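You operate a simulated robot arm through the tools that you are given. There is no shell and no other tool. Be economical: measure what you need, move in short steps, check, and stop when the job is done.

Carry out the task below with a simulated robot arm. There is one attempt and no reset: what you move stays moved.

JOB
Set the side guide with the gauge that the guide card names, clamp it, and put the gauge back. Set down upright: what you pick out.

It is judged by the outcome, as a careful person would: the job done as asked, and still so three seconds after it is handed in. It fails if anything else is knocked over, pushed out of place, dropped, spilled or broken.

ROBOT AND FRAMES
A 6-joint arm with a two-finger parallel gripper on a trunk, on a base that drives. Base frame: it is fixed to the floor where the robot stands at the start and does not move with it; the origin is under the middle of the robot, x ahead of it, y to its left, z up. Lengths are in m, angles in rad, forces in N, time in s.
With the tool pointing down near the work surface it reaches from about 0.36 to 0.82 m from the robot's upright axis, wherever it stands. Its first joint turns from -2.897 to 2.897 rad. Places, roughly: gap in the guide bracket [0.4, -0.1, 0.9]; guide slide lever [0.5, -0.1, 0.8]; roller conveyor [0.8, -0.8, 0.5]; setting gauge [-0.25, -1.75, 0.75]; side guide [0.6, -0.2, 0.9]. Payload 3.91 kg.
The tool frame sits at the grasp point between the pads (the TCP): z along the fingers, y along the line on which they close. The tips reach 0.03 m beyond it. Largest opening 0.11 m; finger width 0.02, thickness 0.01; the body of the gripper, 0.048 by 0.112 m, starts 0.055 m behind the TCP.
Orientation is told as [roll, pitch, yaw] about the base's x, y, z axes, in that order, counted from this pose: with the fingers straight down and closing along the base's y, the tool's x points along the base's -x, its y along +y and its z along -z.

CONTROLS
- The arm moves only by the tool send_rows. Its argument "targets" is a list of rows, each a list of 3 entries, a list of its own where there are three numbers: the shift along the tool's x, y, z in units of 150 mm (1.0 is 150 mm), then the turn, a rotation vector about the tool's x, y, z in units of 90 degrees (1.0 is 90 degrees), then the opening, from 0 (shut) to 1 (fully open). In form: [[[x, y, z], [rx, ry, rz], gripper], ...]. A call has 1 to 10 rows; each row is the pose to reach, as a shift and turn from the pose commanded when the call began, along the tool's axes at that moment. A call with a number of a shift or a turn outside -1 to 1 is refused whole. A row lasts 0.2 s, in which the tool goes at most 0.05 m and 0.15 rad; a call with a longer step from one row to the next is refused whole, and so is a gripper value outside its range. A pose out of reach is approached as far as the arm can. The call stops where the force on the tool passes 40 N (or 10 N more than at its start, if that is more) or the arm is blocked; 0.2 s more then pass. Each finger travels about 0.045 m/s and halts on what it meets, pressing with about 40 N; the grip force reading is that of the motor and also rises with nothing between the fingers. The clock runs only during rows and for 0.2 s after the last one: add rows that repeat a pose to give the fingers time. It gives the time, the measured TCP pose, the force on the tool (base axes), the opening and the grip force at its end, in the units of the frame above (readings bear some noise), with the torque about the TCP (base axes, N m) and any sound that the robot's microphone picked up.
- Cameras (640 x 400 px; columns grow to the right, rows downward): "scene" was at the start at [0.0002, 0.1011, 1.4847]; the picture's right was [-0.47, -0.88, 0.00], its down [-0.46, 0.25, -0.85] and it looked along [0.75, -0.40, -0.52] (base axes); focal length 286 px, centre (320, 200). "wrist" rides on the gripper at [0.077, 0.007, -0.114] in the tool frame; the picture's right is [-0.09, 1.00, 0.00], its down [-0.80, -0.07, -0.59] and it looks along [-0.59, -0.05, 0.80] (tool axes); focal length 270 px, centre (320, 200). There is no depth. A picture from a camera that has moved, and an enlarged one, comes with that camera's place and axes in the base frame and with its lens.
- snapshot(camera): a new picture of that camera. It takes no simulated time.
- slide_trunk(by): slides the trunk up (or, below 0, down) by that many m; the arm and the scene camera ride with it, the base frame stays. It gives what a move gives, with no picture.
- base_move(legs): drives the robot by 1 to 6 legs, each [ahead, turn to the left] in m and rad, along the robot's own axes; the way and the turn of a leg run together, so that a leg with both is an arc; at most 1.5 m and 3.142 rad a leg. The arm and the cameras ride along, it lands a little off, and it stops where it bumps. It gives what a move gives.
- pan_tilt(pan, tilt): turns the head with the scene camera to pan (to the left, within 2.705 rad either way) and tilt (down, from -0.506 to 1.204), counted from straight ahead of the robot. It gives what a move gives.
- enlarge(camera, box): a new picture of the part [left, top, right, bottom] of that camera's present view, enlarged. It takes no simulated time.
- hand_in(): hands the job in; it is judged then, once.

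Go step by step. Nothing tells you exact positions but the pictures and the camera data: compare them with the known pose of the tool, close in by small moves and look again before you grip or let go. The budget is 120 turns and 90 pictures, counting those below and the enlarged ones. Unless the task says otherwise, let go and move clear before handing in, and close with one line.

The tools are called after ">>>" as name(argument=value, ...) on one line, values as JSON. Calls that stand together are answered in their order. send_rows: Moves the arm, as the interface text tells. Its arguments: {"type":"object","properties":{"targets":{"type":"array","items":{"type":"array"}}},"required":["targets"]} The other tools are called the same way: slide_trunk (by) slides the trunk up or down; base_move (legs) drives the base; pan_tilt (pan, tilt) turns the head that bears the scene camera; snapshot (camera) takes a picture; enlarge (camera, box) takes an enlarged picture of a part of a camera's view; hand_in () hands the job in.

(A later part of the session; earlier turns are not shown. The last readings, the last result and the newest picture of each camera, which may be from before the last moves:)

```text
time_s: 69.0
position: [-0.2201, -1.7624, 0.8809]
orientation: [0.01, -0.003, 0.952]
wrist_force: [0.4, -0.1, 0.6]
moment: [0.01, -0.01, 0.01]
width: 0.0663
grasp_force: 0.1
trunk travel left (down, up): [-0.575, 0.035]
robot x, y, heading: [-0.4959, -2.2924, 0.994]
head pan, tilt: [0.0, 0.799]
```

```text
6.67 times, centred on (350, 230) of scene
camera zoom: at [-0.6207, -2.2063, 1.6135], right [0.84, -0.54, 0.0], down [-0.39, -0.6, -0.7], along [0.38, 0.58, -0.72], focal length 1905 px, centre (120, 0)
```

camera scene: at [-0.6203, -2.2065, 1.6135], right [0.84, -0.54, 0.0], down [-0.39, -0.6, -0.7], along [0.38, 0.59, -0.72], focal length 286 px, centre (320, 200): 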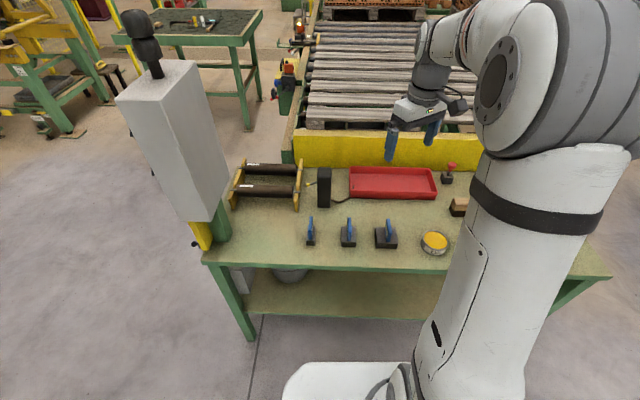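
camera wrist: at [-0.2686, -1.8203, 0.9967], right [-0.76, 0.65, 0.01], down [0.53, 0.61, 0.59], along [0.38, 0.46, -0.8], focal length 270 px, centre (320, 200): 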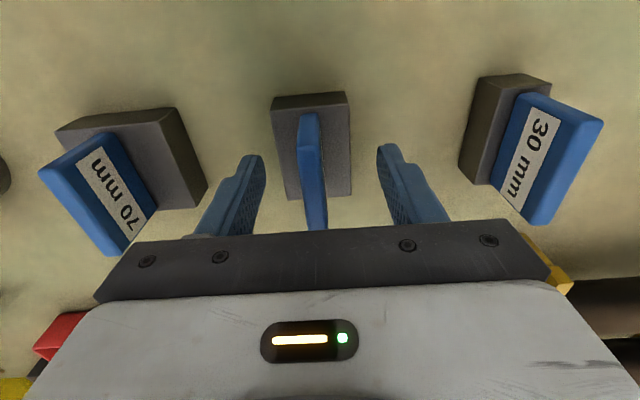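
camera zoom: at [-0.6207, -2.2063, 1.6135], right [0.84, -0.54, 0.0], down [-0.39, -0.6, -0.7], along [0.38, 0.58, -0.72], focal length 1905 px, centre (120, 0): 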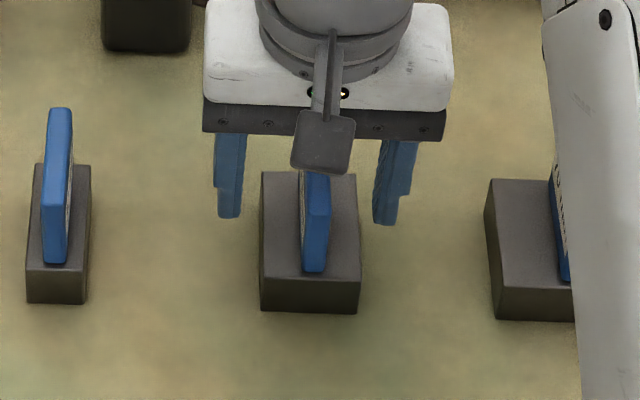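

Fingers straddle the fin above the block. A small centring shift, then close.

>>> send_rows(targets=[[[0.05, -0.03, 0], [0, 0, 0], 0.6], [[0.05, -0.03, 0], [0, 0, 0], 0.3], [[0.05, -0.03, 0], [0, 0, 0], 0.1], [[0.05, -0.03, 0], [0, 0, 0], 0], [[0.05, -0.03, 0], [0, 0, 0], 0], [[0.05, -0.03, 0], [0, 0, 0], 0], [[0.05, -0.03, 0], [0, 0, 0], 0]])

>>> snapshot(camera="wrist")

```text
time_s: 70.6
position: [-0.2205, -1.7712, 0.8816]
orientation: [0.008, -0.001, 0.951]
wrist_force: [0.8, -0.4, 0.9]
moment: [-0.03, -0.1, 0.03]
width: 0.0116
grasp_force: 40.6
trunk travel left (down, up): [-0.575, 0.035]
robot x, y, heading: [-0.4964, -2.2899, 0.997]
head pan, tilt: [0.0, 0.799]
```

```text
49 pictures are left
camera wrist: at [-0.2689, -1.8292, 0.9963], right [-0.76, 0.65, 0.01], down [0.53, 0.61, 0.59], along [0.38, 0.46, -0.8], focal length 270 px, centre (320, 200)
```

wrist: 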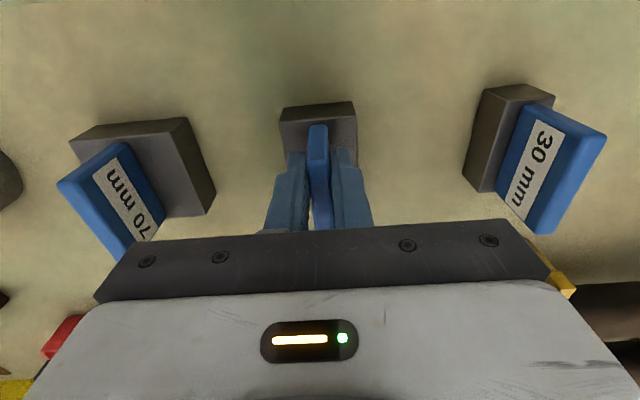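

The gauge is gripped (11.6 mm fin) with home TCP pose noted: (-0.2205, -1.771, 0.8816), yaw 0.951. Now lift it straight up and check it comes along.

>>> send_rows(targets=[[[0, 0, -0.1], [0, 0, 0], 0], [[0, 0, -0.3], [0, 0, 0], 0], [[0, 0, -0.5], [0, 0, 0], 0], [[0, 0, -0.75], [0, 0, 0], 0], [[0, 0, -1.0], [0, 0, 0], 0]])

>>> send_rows(targets=[[[0, 0, -0.25], [0, 0, 0], 0], [[0, 0, -0.5], [0, 0, 0], 0], [[0, 0, -0.75], [0, 0, 0], 0], [[0, 0, -1.0], [0, 0, 0], 0]])

>>> snapshot(camera="scene")

```text
time_s: 71.8
position: [-0.2181, -1.7705, 1.0322]
orientation: [0.011, -0.002, 0.951]
wrist_force: [-0.7, -0.4, -2.2]
moment: [-0.02, 0.07, 0.02]
width: 0.0117
grasp_force: 40.5
trunk travel left (down, up): [-0.575, 0.035]
robot x, y, heading: [-0.4977, -2.2913, 0.997]
head pan, tilt: [0.0, 0.799]
```

```text
time_s: 72.8
position: [-0.2151, -1.7721, 1.1833]
orientation: [0.01, -0.002, 0.949]
wrist_force: [-0.4, 0.8, -2.4]
moment: [-0.08, 0.04, -0.03]
width: 0.0116
grasp_force: 40.4
trunk travel left (down, up): [-0.575, 0.035]
robot x, y, heading: [-0.4959, -2.2897, 0.996]
head pan, tilt: [0.0, 0.799]
```

```text
48 pictures are left
camera scene: at [-0.6208, -2.2066, 1.6134], right [0.84, -0.54, 0.0], down [-0.39, -0.6, -0.7], along [0.38, 0.59, -0.72], focal length 286 px, centre (320, 200)
```

scene: 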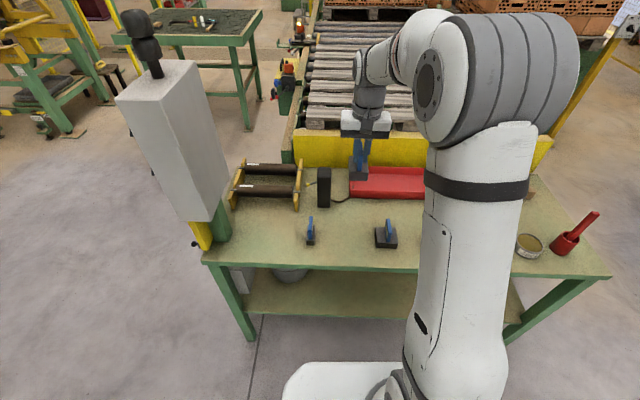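

The gauge is held. Now I drive back around: reverse, turn left, pass between the control box and the column, then along the conveyor partway.

>>> slide_trunk(by=0.033)

>>> base_move(legs=[[-0.35, 0], [0, 1.17], [1.0, 0], [0, -1.12]])

>>> snapshot(camera="scene")

```text
time_s: 73.6
position: [-0.2154, -1.7719, 1.2145]
orientation: [0.011, -0.001, 0.95]
wrist_force: [-0.6, 0.4, -4.0]
moment: [-0.07, 0.03, 0.0]
width: 0.0116
grasp_force: 39.3
trunk travel left (down, up): [-0.608, 0.002]
robot x, y, heading: [-0.496, -2.2959, 0.994]
head pan, tilt: [0.0, 0.799]
```

```text
time_s: 86.5
position: [-1.0321, -1.2202, 1.2158]
orientation: [0.013, -0.002, 1.037]
wrist_force: [0.2, 0.0, -2.5]
moment: [-0.03, 0.04, 0.03]
width: 0.012
grasp_force: 40.0
trunk travel left (down, up): [-0.608, 0.002]
robot x, y, heading: [-1.3031, -1.7473, 1.087]
head pan, tilt: [0.0, 0.799]
```

```text
47 pictures are left
camera scene: at [-1.4302, -1.671, 1.6465], right [0.88, -0.47, 0.0], down [-0.33, -0.63, -0.7], along [0.33, 0.62, -0.72], focal length 286 px, centre (320, 200)
```

scene: 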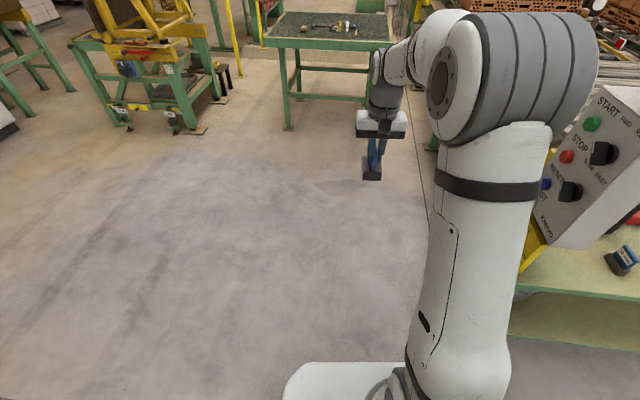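

Clear path. I continue along the conveyor to about s = −0.5, then look.

>>> base_move(legs=[[0, -0.03], [1.5, 0]])

>>> pan_tilt(pan=-0.3, tilt=0.7)

>>> snapshot(camera="scene")

```text
time_s: 94.4
position: [-0.3318, 0.1387, 1.216]
orientation: [0.01, -0.003, 1.06]
wrist_force: [-0.1, 0.2, -1.7]
moment: [-0.05, -0.01, 0.0]
width: 0.0117
grasp_force: 40.0
trunk travel left (down, up): [-0.608, 0.002]
robot x, y, heading: [-0.5801, -0.3961, 1.115]
head pan, tilt: [0.0, 0.799]
```

```text
time_s: 95.2
position: [-0.3318, 0.1387, 1.215]
orientation: [0.01, -0.001, 1.062]
wrist_force: [0.6, -0.3, -2.0]
moment: [-0.03, 0.0, 0.01]
width: 0.0117
grasp_force: 39.9
trunk travel left (down, up): [-0.608, 0.002]
robot x, y, heading: [-0.5816, -0.397, 1.111]
head pan, tilt: [-0.3, 0.7]
```

```text
46 pictures are left
camera scene: at [-0.6929, -0.3348, 1.6547], right [0.73, -0.69, 0.0], down [-0.44, -0.47, -0.76], along [0.53, 0.56, -0.64], focal length 286 px, centre (320, 200)
```

scene: 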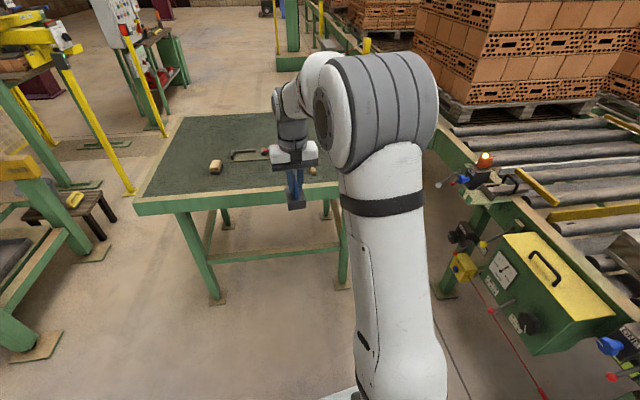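

Table to the left has only low items. I'll drive to my working spot facing the bracket.

>>> base_move(legs=[[0, -0.24], [0.56, 0], [0, -1.49]])

>>> pan_tilt(pan=0.1, tilt=0.8)

>>> snapshot(camera="scene")

```text
time_s: 103.0
position: [0.2599, -0.3075, 1.214]
orientation: [0.013, 0.001, -0.695]
wrist_force: [0.0, -0.8, -2.6]
moment: [0.07, 0.05, 0.03]
width: 0.0118
grasp_force: 40.4
trunk travel left (down, up): [-0.608, 0.002]
robot x, y, heading: [-0.1831, 0.0766, -0.623]
head pan, tilt: [-0.3, 0.7]
```

```text
time_s: 103.8
position: [0.2593, -0.3064, 1.2161]
orientation: [0.013, -0.002, -0.692]
wrist_force: [-0.7, -1.3, -2.1]
moment: [0.07, 0.04, 0.01]
width: 0.0117
grasp_force: 39.9
trunk travel left (down, up): [-0.608, 0.002]
robot x, y, heading: [-0.187, 0.0772, -0.626]
head pan, tilt: [0.099, 0.799]
```

```text
45 pictures are left
camera scene: at [-0.0944, 0.2045, 1.6465], right [-0.5, -0.86, 0.0], down [-0.62, 0.36, -0.7], along [0.6, -0.35, -0.72], focal length 286 px, centre (320, 200)
```

scene: 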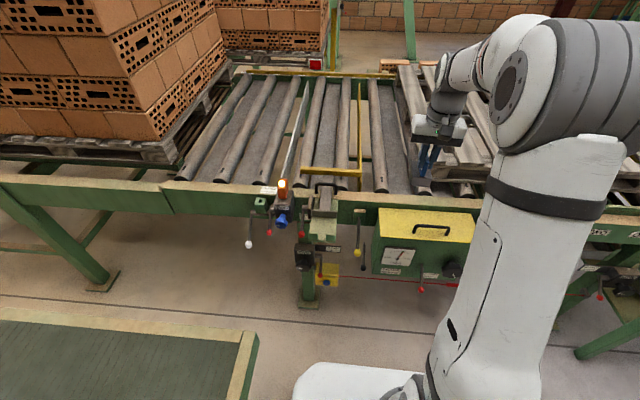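

Good view of the bracket with the arm to the right. I'll zoom in and compute positions.

>>> enlarge(camera="scene", box=[285, 165, 375, 245])

>>> enlarge(camera="scene", box=[295, 180, 345, 220])

```text
5.00 times, centred on (330, 205) of scene
camera zoom: at [-0.0944, 0.2045, 1.6465], right [-0.5, -0.86, 0.0], down [-0.62, 0.36, -0.7], along [0.6, -0.35, -0.72], focal length 1429 px, centre (270, 175)
```

zoom: 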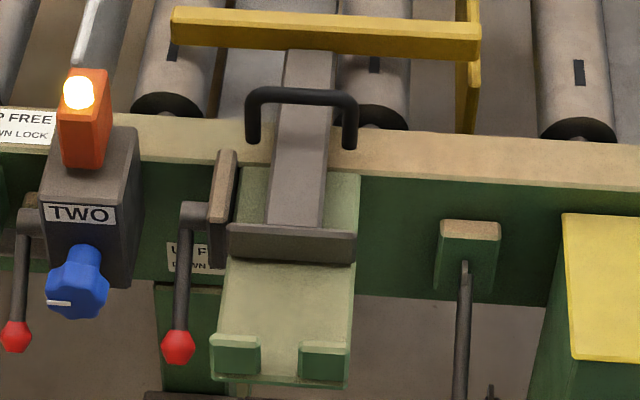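

```text
10.00 times, centred on (320, 200) of scene
camera zoom: at [-0.0944, 0.2045, 1.6465], right [-0.5, -0.86, 0.0], down [-0.62, 0.36, -0.7], along [0.6, -0.35, -0.72], focal length 2858 px, centre (320, 200)
```

zoom: 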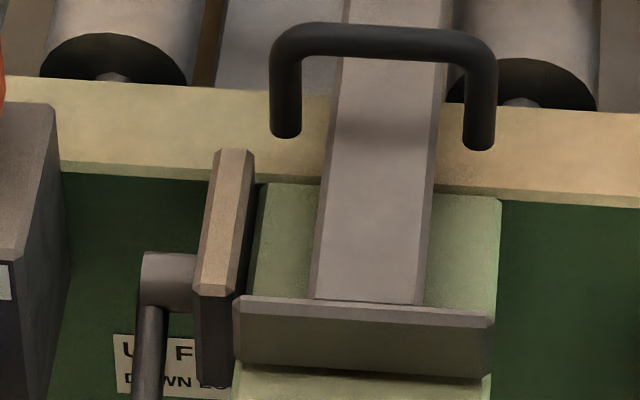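

I'll bring the gauge near the bracket at height and turn the wrist so its 50 mm width lies along the slide direction.

>>> send_rows(targets=[[[0.01, 0.1, 0], [0, 0, -0.09], 0], [[0.02, 0.2, 0], [0, 0, -0.18], 0], [[0.03, 0.3, 0], [0, 0, -0.27], 0], [[0.04, 0.4, 0], [0, 0, -0.36], 0], [[0.05, 0.5, 0], [0, 0, -0.45], 0], [[0.06, 0.6, 0], [0, 0, -0.54], 0], [[0.07, 0.7, 0], [0, 0, -0.63], 0], [[0.08, 0.8, 0], [0, 0, -0.72], 0], [[0.09, 0.9, 0], [0, 0, -0.81], 0], [[0.1, 0.99, 0], [0, 0, -0.9], 0]])

>>> send_rows(targets=[[[0, 0, 0], [0, 0, -0.073], 0], [[0, 0, 0], [0, 0, -0.145], 0], [[0, 0, 0], [0, 0, -0.145], 0]])

>>> snapshot(camera="wrist")

>>> enlarge(camera="scene", box=[240, 120, 440, 250])

```text
time_s: 106.0
position: [0.341, -0.1821, 1.2159]
orientation: [0.0, -0.011, 0.723]
wrist_force: [-0.2, -0.1, -2.0]
moment: [-0.02, 0.04, 0.0]
width: 0.0115
grasp_force: 40.0
trunk travel left (down, up): [-0.608, 0.002]
robot x, y, heading: [-0.1898, 0.0758, -0.63]
head pan, tilt: [0.099, 0.799]
```

```text
time_s: 106.8
position: [0.341, -0.1823, 1.2154]
orientation: [-0.001, -0.011, 0.949]
wrist_force: [0.3, -0.5, -1.8]
moment: [-0.07, 0.03, -0.04]
width: 0.0117
grasp_force: 40.0
trunk travel left (down, up): [-0.608, 0.002]
robot x, y, heading: [-0.1871, 0.0831, -0.627]
head pan, tilt: [0.099, 0.799]
```

```text
42 pictures are left
camera wrist: at [0.2914, -0.2408, 1.3303], right [-0.76, 0.65, 0.0], down [0.52, 0.61, 0.6], along [0.39, 0.46, -0.8], focal length 270 px, centre (320, 200)
```

wrist: 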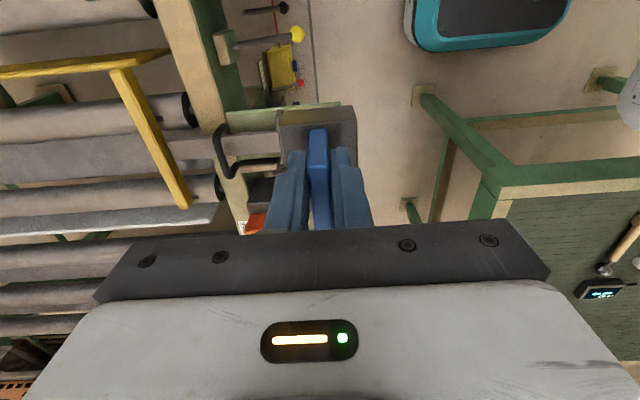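

```text
3.08 times, centred on (340, 185) of scene
camera zoom: at [-0.094, 0.2054, 1.6464], right [-0.5, -0.86, 0.0], down [-0.62, 0.36, -0.7], along [0.6, -0.35, -0.72], focal length 879 px, centre (258, 246)
```

zoom: 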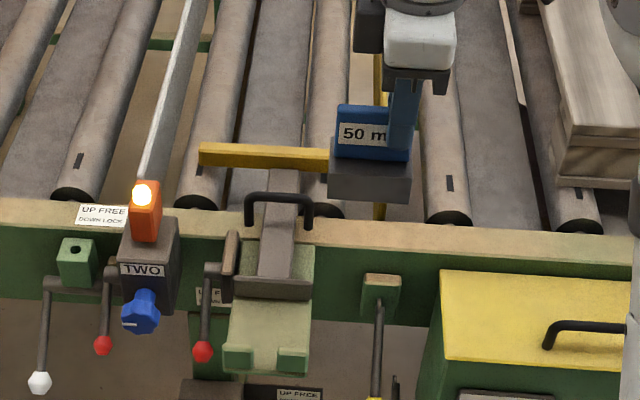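

I'll shift the gauge toward the robot by 0.13 m so that the wrist camera sees the bracket unobstructed.

>>> send_rows(targets=[[[0, 0.3, 0.2], [0, 0, 0], 0], [[0, 0.6, 0.4], [0, 0, 0], 0], [[0, 0.85, 0.6], [0, 0, 0], 0], [[0, 0.85, 0.6], [0, 0, 0], 0]])

>>> enlarge(camera="wrist", box=[80, 60, 320, 220])

```text
refused: row 1 steps farther than a row can; nothing moved
```

```text
2.50 times, centred on (200, 140) of wrist
camera zoom: at [0.2914, -0.2408, 1.3303], right [-0.76, 0.65, 0.0], down [0.52, 0.61, 0.6], along [0.39, 0.46, -0.8], focal length 676 px, centre (620, 350)
```

zoom: 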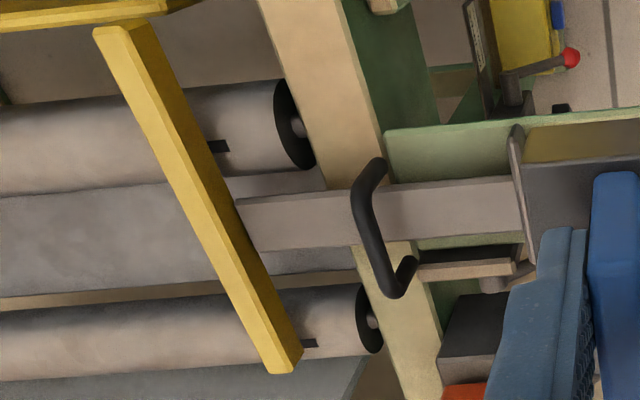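

From two views: plate front face at n≈0.45, stops' inner faces n≈0.364, bed z≈0.893, so the gap is about 86 mm. I move the gauge above the gap and check.

>>> send_rows(targets=[[[-0.15, -0.04, 0.1], [0, 0, 0], 0], [[-0.3, -0.08, 0.25], [0, 0, 0], 0], [[-0.45, -0.12, 0.45], [0, 0, 0], 0], [[-0.586, -0.154, 0.65], [0, 0, 0], 0], [[-0.586, -0.154, 0.85], [0, 0, 0], 0], [[-0.586, -0.154, 0.85], [0, 0, 0], 0]])

>>> enlarge(camera="scene", box=[275, 150, 375, 240])

>>> snapshot(camera="wrist")

```text
time_s: 108.2
position: [0.4164, -0.1232, 1.0899]
orientation: [-0.005, -0.011, 0.948]
wrist_force: [0.0, 0.2, -3.4]
moment: [-0.02, 0.02, -0.02]
width: 0.0119
grasp_force: 40.0
trunk travel left (down, up): [-0.608, 0.002]
robot x, y, heading: [-0.1882, 0.0805, -0.623]
head pan, tilt: [0.099, 0.799]
```

```text
4.44 times, centred on (325, 195) of scene
camera zoom: at [-0.0941, 0.2055, 1.6464], right [-0.5, -0.86, 0.0], down [-0.62, 0.36, -0.7], along [0.6, -0.35, -0.72], focal length 1270 px, centre (298, 222)
```

zoom: 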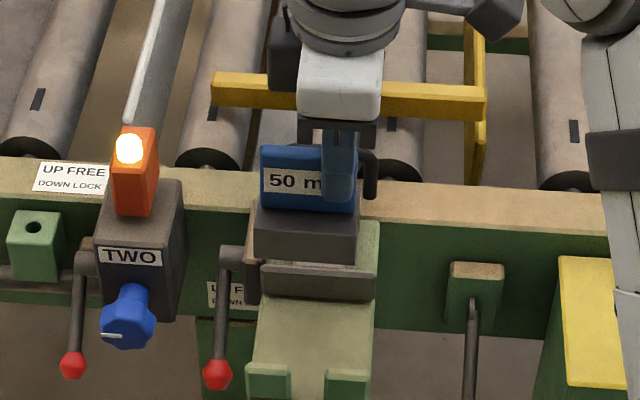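

```text
38 pictures are left
camera wrist: at [0.3642, -0.1808, 1.2033], right [-0.76, 0.65, 0.0], down [0.52, 0.6, 0.6], along [0.4, 0.46, -0.8], focal length 270 px, centre (320, 200)
```

wrist: 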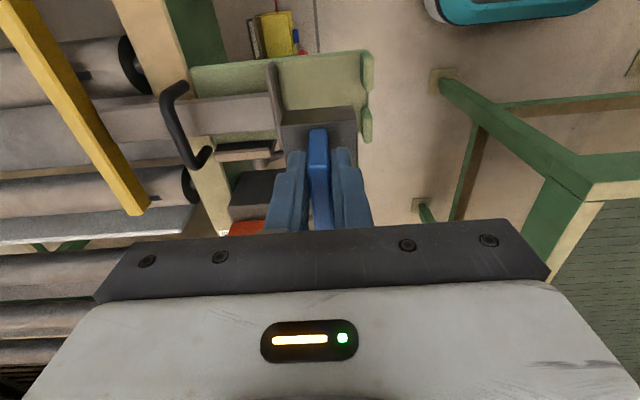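

Both views agree; I descend to just above the plate and stop heights, with a small correction.

>>> send_rows(targets=[[[0.027, 0.047, 0.2], [0, 0, 0], 0], [[0.027, 0.047, 0.4], [0, 0, 0], 0], [[0.027, 0.047, 0.58], [0, 0, 0], 0], [[0.027, 0.047, 0.58], [0, 0, 0], 0]])

>>> enlarge(camera="scene", box=[290, 175, 360, 235])

>>> enlarge(camera="wrist", box=[160, 20, 440, 220])

```text
time_s: 109.2
position: [0.4065, -0.1228, 1.0021]
orientation: [0.0, -0.011, 0.948]
wrist_force: [0.5, 0.0, -2.2]
moment: [-0.07, 0.01, -0.01]
width: 0.0115
grasp_force: 39.5
trunk travel left (down, up): [-0.608, 0.002]
robot x, y, heading: [-0.1887, 0.0763, -0.627]
head pan, tilt: [0.099, 0.799]
```

```text
6.67 times, centred on (325, 205) of scene
camera zoom: at [-0.0941, 0.2055, 1.6465], right [-0.5, -0.86, 0.0], down [-0.62, 0.36, -0.7], along [0.6, -0.35, -0.72], focal length 1905 px, centre (287, 167)
```

zoom: 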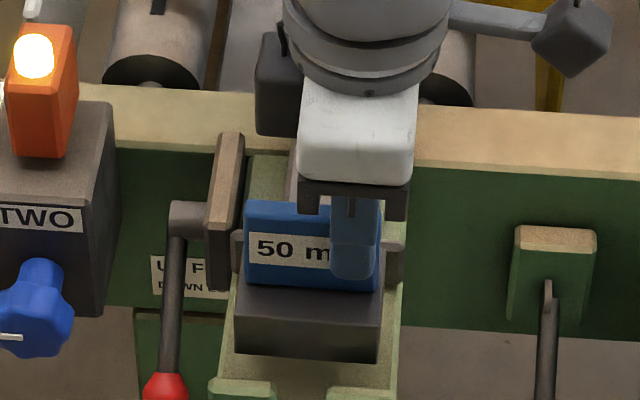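

```text
2.00 times, centred on (300, 120) of wrist
camera zoom: at [0.3554, -0.1813, 1.1165], right [-0.76, 0.65, 0.0], down [0.52, 0.6, 0.6], along [0.39, 0.46, -0.8], focal length 541 px, centre (360, 360)
```

zoom: 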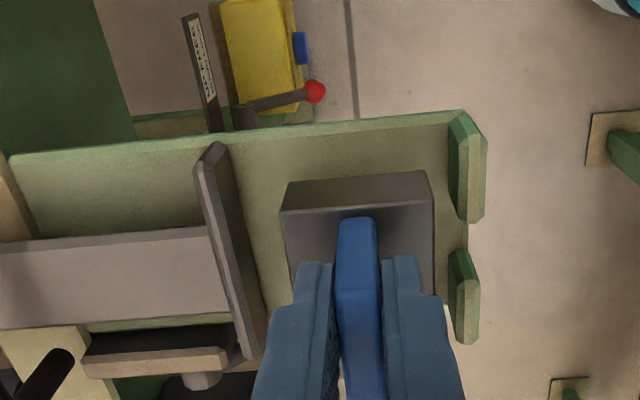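

The gauge is nicely inside the gap on all sides. I lower it onto the bed slowly.

>>> send_rows(targets=[[[0, 0, 0.1], [0, 0, 0], 0], [[0, 0, 0.18], [0, 0, 0], 0], [[0, 0, 0.23], [0, 0, 0], 0], [[0, 0, 0.26], [0, 0, 0], 0]])

>>> enlarge(camera="scene", box=[290, 175, 360, 235])

```text
time_s: 110.2
position: [0.4073, -0.1201, 0.9681]
orientation: [-0.013, -0.015, 0.946]
wrist_force: [0.2, 2.5, 36.1]
moment: [0.09, 0.85, -0.06]
width: 0.0117
grasp_force: 39.9
trunk travel left (down, up): [-0.608, 0.002]
robot x, y, heading: [-0.1863, 0.0804, -0.628]
head pan, tilt: [0.099, 0.799]
```

```text
6.67 times, centred on (325, 205) of scene
camera zoom: at [-0.0983, 0.2073, 1.6474], right [-0.5, -0.86, 0.0], down [-0.62, 0.36, -0.7], along [0.6, -0.35, -0.71], focal length 1905 px, centre (287, 167)
```

zoom: 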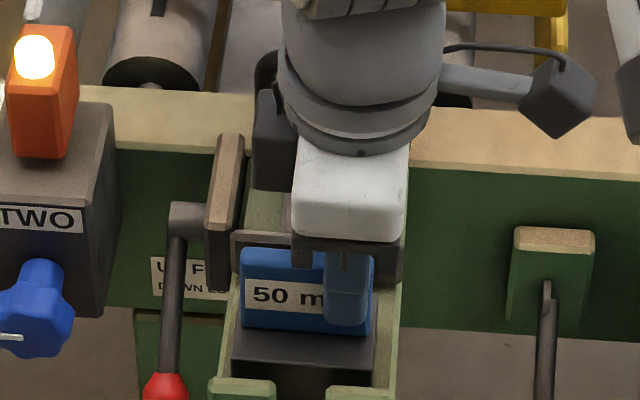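

It's seated on the bed. I unload slightly, open partway and rise.

>>> send_rows(targets=[[[0, 0, -0.03], [0, 0, 0], 0], [[0, 0, -0.03], [0, 0, 0], 0.2], [[0, 0, -0.03], [0, 0, 0], 0.4], [[0, 0, -0.03], [0, 0, 0], 0.4], [[0, 0, -0.03], [0, 0, 0], 0.4]])

>>> send_rows(targets=[[[0, 0, -0.2], [0, 0, 0], 0.4], [[0, 0, -0.45], [0, 0, 0], 0.4], [[0, 0, -0.7], [0, 0, 0], 0.4], [[0, 0, -1.0], [0, 0, 0], 0.4]])

>>> snapshot(camera="wrist")

>>> enlarge(camera="scene", box=[270, 150, 380, 240])

```text
time_s: 111.4
position: [0.4078, -0.1217, 0.968]
orientation: [-0.004, -0.011, 0.947]
wrist_force: [-0.7, -0.8, -0.3]
moment: [-0.02, 0.04, -0.02]
width: 0.044
grasp_force: 0.2
trunk travel left (down, up): [-0.608, 0.002]
robot x, y, heading: [-0.1894, 0.0777, -0.628]
head pan, tilt: [0.099, 0.799]
```

```text
time_s: 112.4
position: [0.4072, -0.1214, 1.1225]
orientation: [-0.003, -0.01, 0.948]
wrist_force: [-0.5, 0.7, 0.3]
moment: [-0.02, -0.02, 0.02]
width: 0.0441
grasp_force: 0.1
trunk travel left (down, up): [-0.608, 0.002]
robot x, y, heading: [-0.1878, 0.0786, -0.623]
head pan, tilt: [0.099, 0.799]
```

```text
34 pictures are left
camera wrist: at [0.3557, -0.1792, 1.2355], right [-0.76, 0.65, 0.0], down [0.52, 0.6, 0.6], along [0.4, 0.46, -0.8], focal length 270 px, centre (320, 200)
```

wrist: 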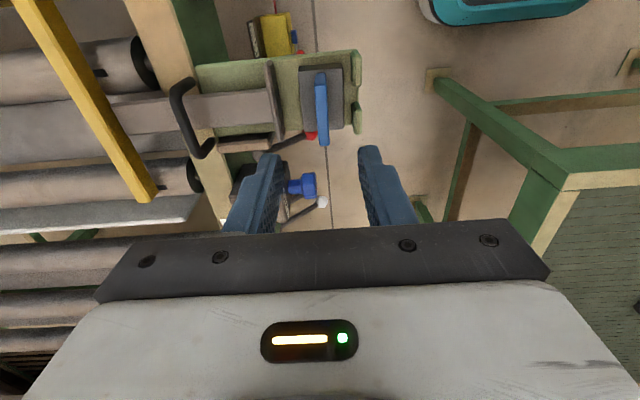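

```text
4.44 times, centred on (325, 195) of scene
camera zoom: at [-0.0952, 0.2059, 1.6464], right [-0.5, -0.86, 0.0], down [-0.62, 0.36, -0.7], along [0.6, -0.35, -0.72], focal length 1270 px, centre (298, 222)
```

zoom: 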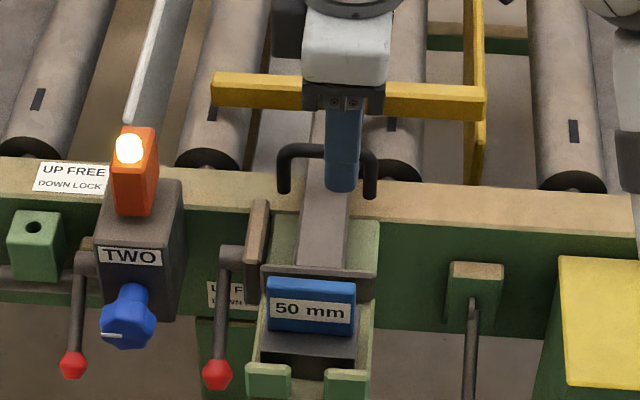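

The gauge sits in the gap, its label facing me. Next is the clamp lever: its knob is at about (0.487, -0.052, 0.816), hanging down (lock). I move off to the robot's side of it and turn the wrist so the fingers close along the lever's axis.

>>> send_rows(targets=[[[-0.07, 0.08, 0], [0, 0, 0.095], 0.4], [[-0.14, 0.16, 0], [0, 0, 0.19], 0.4], [[-0.2, 0.24, 0], [0, 0, 0.285], 0.4], [[-0.27, 0.32, 0], [0, 0, 0.38], 0.4], [[-0.34, 0.4, 0], [0, 0, 0.475], 0.4], [[-0.41, 0.48, 0], [0, 0, 0.57], 0.4], [[-0.48, 0.57, 0], [0, 0, 0.665], 0.4], [[-0.54, 0.65, 0], [0, 0, 0.76], 0.4], [[-0.61, 0.73, 0], [0, 0, 0.855], 0.4], [[-0.68, 0.81, 0], [0, 0, 0.95], 0.4]])

>>> send_rows(targets=[[[0, 0, 0.15], [0, -0.09, 0.048], 0.4], [[0, 0, 0.3], [0, -0.18, 0.048], 0.4], [[0, 0, 0.45], [0, -0.26, 0.048], 0.4], [[0, 0, 0.6], [0, -0.34, 0.048], 0.4], [[0, 0, 0.75], [0, -0.42, 0.048], 0.4], [[0, 0, 0.9], [0, -0.5, 0.048], 0.4]])

>>> snapshot(camera="wrist")

>>> snapshot(camera="scene")

```text
time_s: 114.6
position: [0.3654, 0.0318, 1.1214]
orientation: [0.011, -0.004, -0.547]
wrist_force: [0.3, 0.0, -0.3]
moment: [0.01, 0.03, 0.0]
width: 0.044
grasp_force: 0.1
trunk travel left (down, up): [-0.608, 0.002]
robot x, y, heading: [-0.1864, 0.0774, -0.625]
head pan, tilt: [0.099, 0.799]
```

```text
refused: row 1 steps farther than a row can; nothing moved
```

```text
32 pictures are left
camera wrist: at [0.3031, 0.0775, 1.2353], right [0.59, 0.8, 0.01], down [0.64, -0.48, 0.6], along [0.49, -0.35, -0.8], focal length 270 px, centre (320, 200)
```

wrist: 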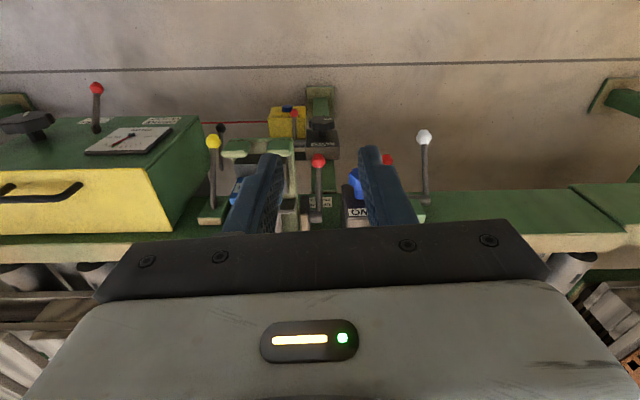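

```text
31 pictures are left
camera scene: at [-0.0944, 0.2059, 1.6464], right [-0.5, -0.86, 0.0], down [-0.62, 0.36, -0.7], along [0.6, -0.35, -0.72], focal length 286 px, centre (320, 200)
```

scene: 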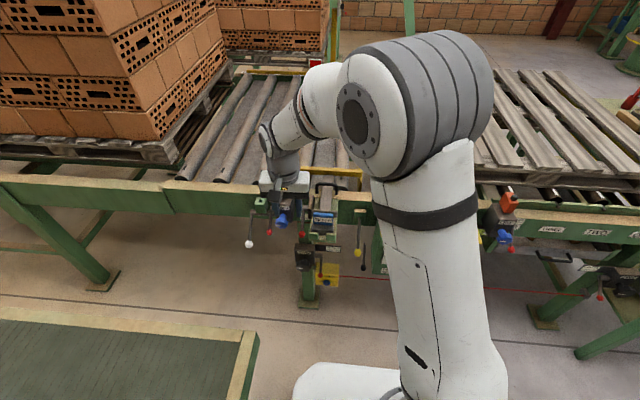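

Knob confirmed at (0.488, -0.056, 0.816), in line with the tool. I lower and tilt the tool 45° toward it.

>>> send_rows(targets=[[[0, 0, 0.15], [0, -0.08, 0.024], 0.4], [[0, 0, 0.3], [0, -0.16, 0.048], 0.4], [[0, 0, 0.45], [0, -0.25, 0.048], 0.4], [[0, 0, 0.6], [0, -0.33, 0.048], 0.4], [[0, 0, 0.75], [0, -0.42, 0.048], 0.4], [[0, 0, 0.9], [0, -0.5, 0.048], 0.4], [[0, 0, 0.9], [0, -0.5, 0.048], 0.4]])

>>> snapshot(camera="wrist")

```text
time_s: 116.2
position: [0.3666, 0.0324, 0.9877]
orientation: [0.056, -0.787, -0.653]
wrist_force: [0.0, 0.9, 0.4]
moment: [-0.03, 0.0, -0.02]
width: 0.0441
grasp_force: 0.1
trunk travel left (down, up): [-0.608, 0.002]
robot x, y, heading: [-0.1851, 0.0792, -0.628]
head pan, tilt: [0.099, 0.799]
```

```text
30 pictures are left
camera wrist: at [0.2603, 0.1156, 1.0144], right [0.62, 0.78, 0.1], down [0.05, -0.17, 0.98], along [0.78, -0.61, -0.15], focal length 270 px, centre (320, 200)
```

wrist: 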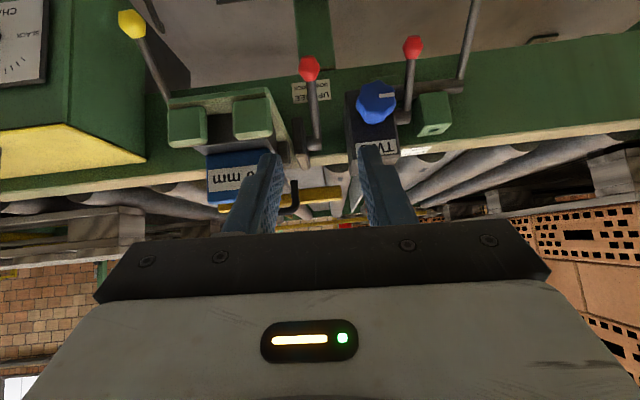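

The lever is directly ahead between bracket and blue knob, with enough room. I approach along the tool axis in two stages.

>>> send_rows(targets=[[[0.03, -0.025, 0.25], [0, 0, 0], 0.4], [[0.06, -0.05, 0.5], [0, 0, 0], 0.4], [[0.095, -0.073, 0.75], [0, 0, 0], 0.4], [[0.095, -0.073, 0.95], [0, 0, 0], 0.4], [[0.095, -0.073, 0.95], [0, 0, 0], 0.4]])

>>> snapshot(camera="wrist")

>>> enlarge(camera="scene", box=[250, 170, 350, 260])

```text
time_s: 116.9
position: [0.4006, -0.0023, 0.923]
orientation: [0.048, -0.784, -0.647]
wrist_force: [-12.3, 8.6, 11.3]
moment: [-0.35, 0.16, -0.47]
width: 0.0443
grasp_force: 0.0
trunk travel left (down, up): [-0.608, 0.002]
robot x, y, heading: [-0.189, 0.0785, -0.626]
head pan, tilt: [0.099, 0.799]
stopped in row 3: the force on the tool passed its limit at 127 N (the readings are from after the stop); the commanded pose is now the measured one
```

```text
29 pictures are left
camera wrist: at [0.2946, 0.0826, 0.9512], right [0.62, 0.78, 0.1], down [0.06, -0.17, 0.98], along [0.78, -0.61, -0.15], focal length 270 px, centre (320, 200)
```

wrist: 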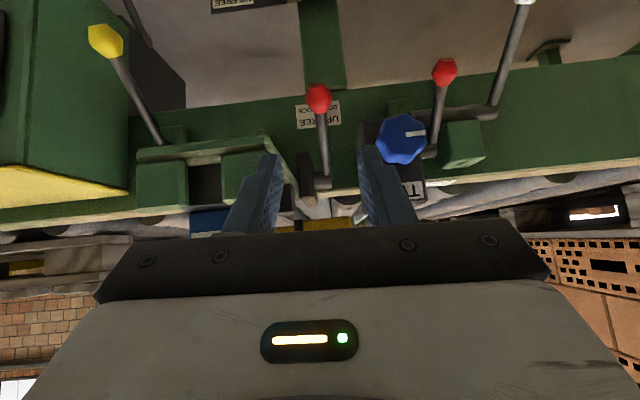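

```text
4.44 times, centred on (300, 215) of scene
camera zoom: at [-0.0953, 0.2065, 1.6468], right [-0.5, -0.86, 0.0], down [-0.62, 0.36, -0.7], along [0.6, -0.35, -0.72], focal length 1270 px, centre (409, 133)
```

zoom: 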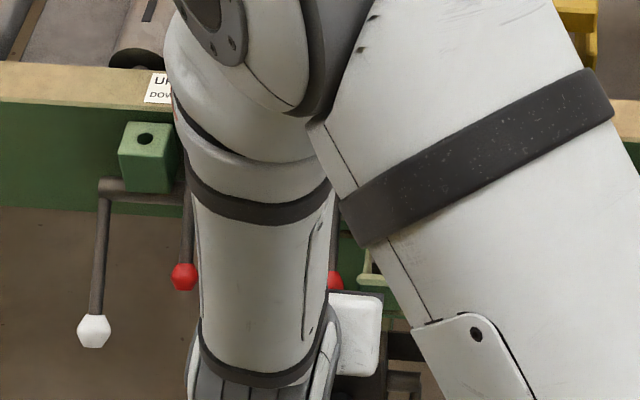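

A finger met the bracket's stop block; a flatter approach from lower is needed. I back off, reverse the base 0.2 m for room, then bring the tool horizontal at knob height.

>>> send_rows(targets=[[[0, 0, -0.2], [0, 0, 0], 0.4], [[0, 0, -0.45], [0, 0, 0], 0.35], [[0, 0, -0.7], [0, 0, 0], 0.35]])

>>> base_move(legs=[[-0.2, 0]])

>>> send_rows(targets=[[[0.13, 0, 0.15], [0, -0.085, 0], 0.35], [[0.26, 0, 0.3], [0, -0.17, 0], 0.35], [[0.38, 0.01, 0.45], [0, -0.25, 0], 0.35], [[0.51, 0.01, 0.6], [0, -0.33, 0], 0.35], [[0.64, 0.02, 0.75], [0, -0.41, 0], 0.35], [[0.767, 0.02, 0.89], [0, -0.49, 0], 0.35], [[0.767, 0.02, 0.89], [0, -0.49, 0], 0.35]])

>>> snapshot(camera="wrist")

>>> snapshot(camera="scene")

```text
time_s: 117.7
position: [0.3404, 0.0381, 0.9978]
orientation: [0.048, -0.787, -0.646]
wrist_force: [-0.5, 0.9, -0.2]
moment: [0.02, 0.01, 0.0]
width: 0.0384
grasp_force: 0.0
trunk travel left (down, up): [-0.608, 0.002]
robot x, y, heading: [-0.1864, 0.0764, -0.621]
head pan, tilt: [0.099, 0.799]
```

```text
time_s: 119.4
position: [0.1739, 0.1609, 0.9971]
orientation: [0.047, -0.786, -0.643]
wrist_force: [-0.5, 0.1, 0.6]
moment: [-0.02, 0.0, 0.01]
width: 0.0386
grasp_force: 0.1
trunk travel left (down, up): [-0.608, 0.002]
robot x, y, heading: [-0.3563, 0.1974, -0.628]
head pan, tilt: [0.099, 0.799]
```

```text
time_s: 120.3
position: [0.2659, 0.1981, 0.9577]
orientation: [-0.029, -1.249, -0.59]
wrist_force: [-28.2, 5.7, 47.7]
moment: [4.51, 7.77, 1.79]
width: 0.0384
grasp_force: 0.0
out of reach, approached as far as the arm can: row 1, 2, 3, 4
trunk travel left (down, up): [-0.608, 0.002]
robot x, y, heading: [-0.3564, 0.2006, -0.629]
head pan, tilt: [0.099, 0.799]
stopped in row 4: the force on the tool passed its limit at 205 N (the readings are from after the stop); the commanded pose is now the measured one
```

```text
27 pictures are left
camera wrist: at [0.161, 0.2818, 0.9215], right [0.6, 0.8, 0.07], down [-0.29, 0.13, 0.95], along [0.75, -0.59, 0.31], focal length 270 px, centre (320, 200)
```

wrist: 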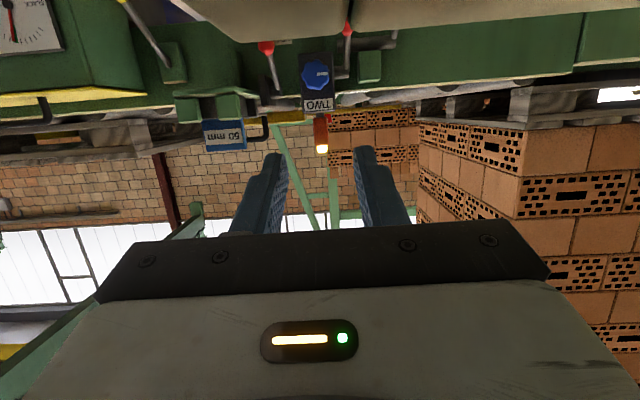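

```text
26 pictures are left
camera scene: at [-0.2676, 0.3277, 1.6478], right [-0.5, -0.86, 0.0], down [-0.62, 0.36, -0.7], along [0.61, -0.35, -0.71], focal length 286 px, centre (320, 200)
```

scene: 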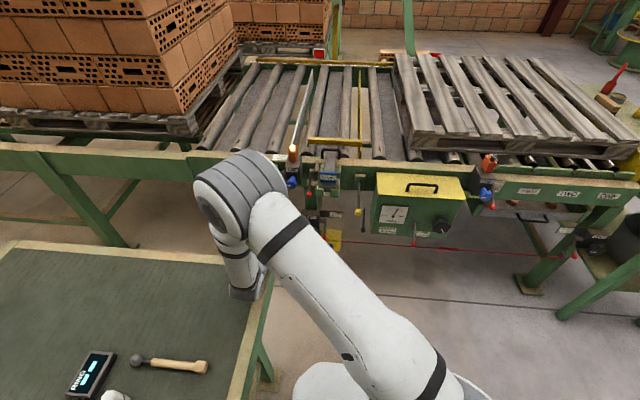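

The arm was too folded there and touched something near the side table. I'll lift away gently first, then extend forward before tilting further.

>>> send_rows(targets=[[[-0.2, 0, -0.07], [0, 0, 0], 0.35], [[-0.4, 0, -0.13], [0, 0, 0], 0.35], [[-0.6, 0, -0.2], [0, 0, 0], 0.35]])

>>> snapshot(camera="scene")

```text
time_s: 121.1
position: [0.2673, 0.1987, 1.0484]
orientation: [-0.031, -1.248, -0.59]
wrist_force: [0.1, -0.6, -0.1]
moment: [0.01, 0.02, 0.01]
width: 0.0387
grasp_force: 0.1
trunk travel left (down, up): [-0.608, 0.002]
robot x, y, heading: [-0.353, 0.2016, -0.624]
head pan, tilt: [0.099, 0.799]
```

```text
25 pictures are left
camera scene: at [-0.2638, 0.3273, 1.6464], right [-0.5, -0.86, 0.0], down [-0.62, 0.36, -0.7], along [0.6, -0.35, -0.72], focal length 286 px, centre (320, 200)
```

scene: 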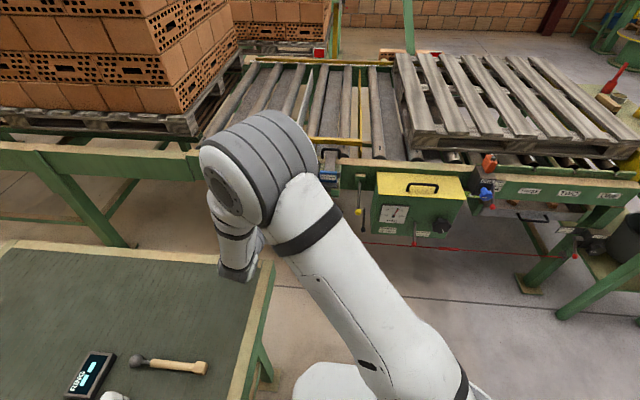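

Clear of the table. Now extend forward toward the conveyor at this height.

>>> send_rows(targets=[[[-0.06, -0.08, 0.19], [0, 0, 0], 0.35], [[-0.12, -0.16, 0.38], [0, 0, 0], 0.35], [[-0.18, -0.24, 0.57], [0, 0, 0], 0.35], [[-0.24, -0.32, 0.76], [0, 0, 0], 0.35], [[-0.31, -0.39, 0.95], [0, 0, 0], 0.35]])

>>> send_rows(targets=[[[0, -0.07, 0], [0, -0.08, 0], 0.35], [[0, -0.14, 0.05], [0, -0.16, 0], 0.35], [[0, -0.14, 0.05], [0, -0.16, 0], 0.35]])

>>> snapshot(camera="wrist")

```text
time_s: 122.3
position: [0.3592, 0.0623, 1.0463]
orientation: [-0.032, -1.247, -0.592]
wrist_force: [-0.2, 0.9, -0.4]
moment: [0.0, 0.05, 0.01]
width: 0.0385
grasp_force: 0.1
trunk travel left (down, up): [-0.608, 0.002]
robot x, y, heading: [-0.3578, 0.1954, -0.626]
head pan, tilt: [0.099, 0.799]
```

```text
time_s: 123.1
position: [0.352, 0.0422, 1.0461]
orientation: [-0.143, -1.499, -0.478]
wrist_force: [-0.8, 0.8, 0.4]
moment: [0.01, 0.01, -0.01]
width: 0.0385
grasp_force: 0.1
trunk travel left (down, up): [-0.608, 0.002]
robot x, y, heading: [-0.3592, 0.2023, -0.627]
head pan, tilt: [0.099, 0.799]
```

```text
24 pictures are left
camera wrist: at [0.2575, 0.1169, 0.9776], right [0.58, 0.81, 0.08], down [-0.47, 0.26, 0.84], along [0.66, -0.53, 0.53], focal length 270 px, centre (320, 200)
```

wrist: 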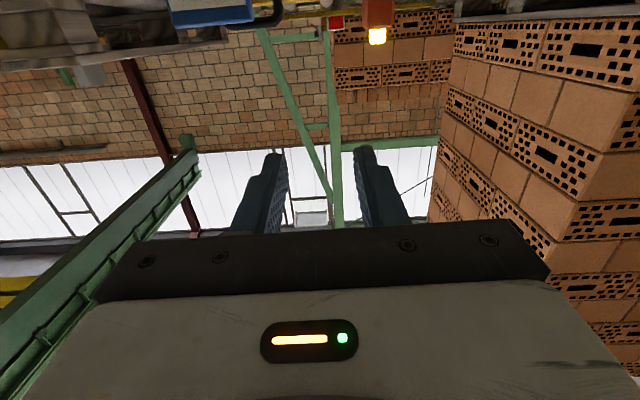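

The tool is now almost level and lined up in s with the knob. I move slightly forward and lower to knob height.

>>> send_rows(targets=[[[0, 0, 0.27], [0, 0, 0], 0.35], [[0.25, 0, 0.27], [0, 0, 0], 0.35], [[0.5, 0, 0.27], [0, 0, 0], 0.35], [[0.75, 0, 0.27], [0, 0, 0], 0.35], [[1.0, 0, 0.27], [0, 0, 0], 0.35]])

>>> send_rows(targets=[[[0.2, 0, 0.01], [0, 0, 0], 0.35], [[0.4, 0, 0.03], [0, 0, 0], 0.35], [[0.5, 0, 0.03], [0, 0, 0], 0.35]])

>>> snapshot(camera="wrist")

>>> enlarge(camera="scene", box=[240, 130, 400, 250])

```text
time_s: 124.3
position: [0.371, 0.0263, 0.8922]
orientation: [-0.145, -1.498, -0.475]
wrist_force: [-0.1, -0.3, -0.1]
moment: [0.02, 0.02, -0.03]
width: 0.0388
grasp_force: 0.0
trunk travel left (down, up): [-0.608, 0.002]
robot x, y, heading: [-0.3582, 0.2016, -0.626]
head pan, tilt: [0.099, 0.799]
```

```text
time_s: 125.1
position: [0.3722, 0.0264, 0.8154]
orientation: [-0.199, -1.496, -0.421]
wrist_force: [0.1, -0.7, -0.3]
moment: [-0.01, -0.03, 0.01]
width: 0.0383
grasp_force: 0.0
trunk travel left (down, up): [-0.608, 0.002]
robot x, y, heading: [-0.3595, 0.2007, -0.63]
head pan, tilt: [0.099, 0.799]
```

```text
23 pictures are left
camera wrist: at [0.2785, 0.101, 0.7474], right [0.59, 0.81, 0.07], down [-0.47, 0.26, 0.84], along [0.66, -0.53, 0.53], focal length 270 px, centre (320, 200)
```

wrist: 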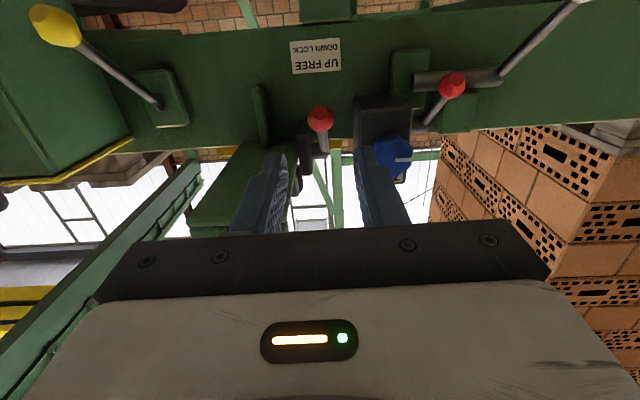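

```text
3.33 times, centred on (320, 190) of scene
camera zoom: at [-0.2621, 0.3272, 1.6465], right [-0.5, -0.86, 0.0], down [-0.62, 0.36, -0.7], along [0.6, -0.35, -0.72], focal length 953 px, centre (320, 233)
```

zoom: 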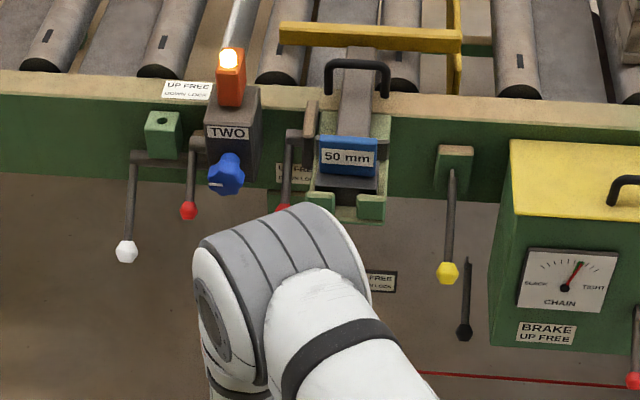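

The knob is exactly between the fingers. I advance the final 0.13 m.

>>> send_rows(targets=[[[-0.02, 0, 0.25], [0, 0, 0], 0.35], [[-0.05, 0, 0.5], [0, 0, 0], 0.35], [[-0.07, 0, 0.7], [0, 0, 0], 0.35], [[-0.083, 0, 0.88], [0, 0, 0], 0.35], [[-0.083, 0, 0.88], [0, 0, 0], 0.35]])

>>> snapshot(camera="wrist")

```text
time_s: 126.3
position: [0.4795, -0.0533, 0.8214]
orientation: [-0.143, -1.498, -0.476]
wrist_force: [0.4, 0.2, -0.4]
moment: [-0.01, -0.02, -0.01]
width: 0.0387
grasp_force: 0.1
trunk travel left (down, up): [-0.608, 0.002]
robot x, y, heading: [-0.3546, 0.2028, -0.628]
head pan, tilt: [0.099, 0.799]
```

```text
21 pictures are left
camera wrist: at [0.3854, 0.0232, 0.7536], right [0.58, 0.81, 0.08], down [-0.47, 0.26, 0.84], along [0.66, -0.53, 0.53], focal length 270 px, centre (320, 200)
```

wrist: 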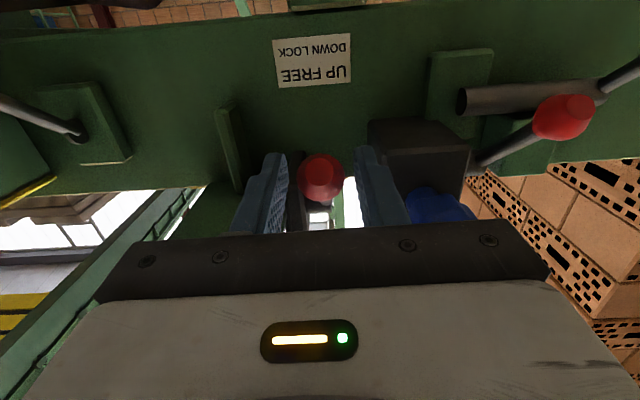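

The knob is between the pads. I close on it.

>>> send_rows(targets=[[[0, 0, 0], [0, 0, 0], 0.2], [[0, 0, 0], [0, 0, 0], 0], [[0, 0, 0], [0, 0, 0], 0], [[0, 0, 0], [0, 0, 0], 0]])

>>> send_rows(targets=[[[-0.045, 0, -0.094], [0, 0, 0], 0], [[-0.107, 0, -0.179], [0, 0, 0], 0], [[-0.181, 0, -0.251], [0, 0, 0], 0], [[-0.268, 0, -0.31], [0, 0, 0], 0]])

>>> enlarge(camera="scene", box=[250, 140, 370, 230])

```text
time_s: 127.3
position: [0.4791, -0.0523, 0.821]
orientation: [-0.144, -1.496, -0.476]
wrist_force: [3.7, 1.6, -0.6]
moment: [0.07, 0.06, 0.05]
width: 0.0278
grasp_force: 44.9
trunk travel left (down, up): [-0.608, 0.002]
robot x, y, heading: [-0.3599, 0.2049, -0.628]
head pan, tilt: [0.099, 0.799]
```

```text
time_s: 128.3
position: [0.4483, -0.0308, 0.8619]
orientation: [-0.139, -1.496, -0.482]
wrist_force: [33.4, -14.8, 0.3]
moment: [0.33, 0.39, 0.18]
width: 0.0272
grasp_force: 44.8
trunk travel left (down, up): [-0.608, 0.002]
robot x, y, heading: [-0.3563, 0.2008, -0.628]
head pan, tilt: [0.099, 0.799]
```

```text
4.44 times, centred on (310, 185) of scene
camera zoom: at [-0.2572, 0.3249, 1.6462], right [-0.5, -0.86, 0.0], down [-0.62, 0.36, -0.69], along [0.6, -0.35, -0.72], focal length 1270 px, centre (364, 267)
```

zoom: 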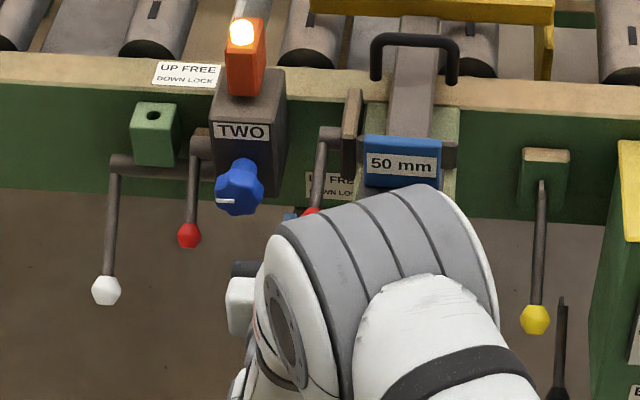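

The lever is swinging up; the +x/−y force shows I'm pulling slightly too far outward. I relax inward a little while continuing upward.

>>> send_rows(targets=[[[-0.03, 0, 0.06], [0, 0, 0], 0], [[-0.08, 0, 0.07], [0, 0, 0], 0], [[-0.14, 0, 0.06], [0, 0, 0], 0]])

```text
time_s: 129.1
position: [0.4515, -0.0325, 0.8842]
orientation: [-0.163, -1.494, -0.458]
wrist_force: [-22.8, 19.2, -12.6]
moment: [0.71, 0.98, 0.03]
width: 0.0276
grasp_force: 44.9
trunk travel left (down, up): [-0.608, 0.002]
robot x, y, heading: [-0.3582, 0.2004, -0.627]
head pan, tilt: [0.099, 0.799]
```

I ease outward slightly and keep going up, reading forces.

>>> send_rows(targets=[[[-0.05, 0, -0.03], [0, 0, 0], 0], [[-0.1, 0, -0.03], [0, 0, 0], 0], [[-0.17, 0, -0.03], [0, 0, 0], 0]])

>>> enlarge(camera="wrist", box=[220, 60, 460, 240])

```text
time_s: 129.9
position: [0.4535, -0.0336, 0.9074]
orientation: [-0.136, -1.498, -0.485]
wrist_force: [10.5, -4.8, -15.7]
moment: [0.72, 0.96, 0.1]
width: 0.0278
grasp_force: 45.2
trunk travel left (down, up): [-0.608, 0.002]
robot x, y, heading: [-0.3566, 0.1982, -0.628]
head pan, tilt: [0.099, 0.799]
```

```text
2.22 times, centred on (340, 150) of wrist
camera zoom: at [0.3606, 0.0418, 0.84], right [0.59, 0.81, 0.08], down [-0.47, 0.26, 0.84], along [0.66, -0.53, 0.53], focal length 601 px, centre (276, 311)
```

zoom: 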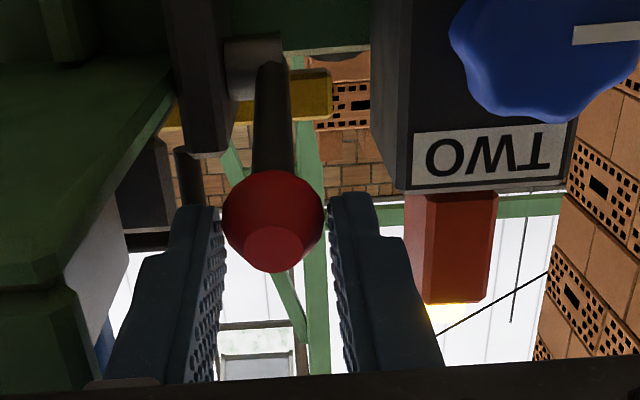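

The lever follows well and is about horizontal. I continue up along the arc.

>>> send_rows(targets=[[[-0.08, 0, 0], [0, 0, 0], 0], [[-0.153, 0, 0.002], [0, 0, 0], 0], [[-0.22, 0, 0.02], [0, 0, 0], 0], [[-0.289, 0, 0.045], [0, 0, 0], 0]])

```text
time_s: 130.9
position: [0.462, -0.0376, 0.9548]
orientation: [-0.142, -1.503, -0.478]
wrist_force: [0.3, -0.5, -0.2]
moment: [-0.02, -0.02, 0.01]
width: 0.0
grasp_force: 37.7
trunk travel left (down, up): [-0.608, 0.002]
robot x, y, heading: [-0.3561, 0.2043, -0.627]
head pan, tilt: [0.099, 0.799]
```

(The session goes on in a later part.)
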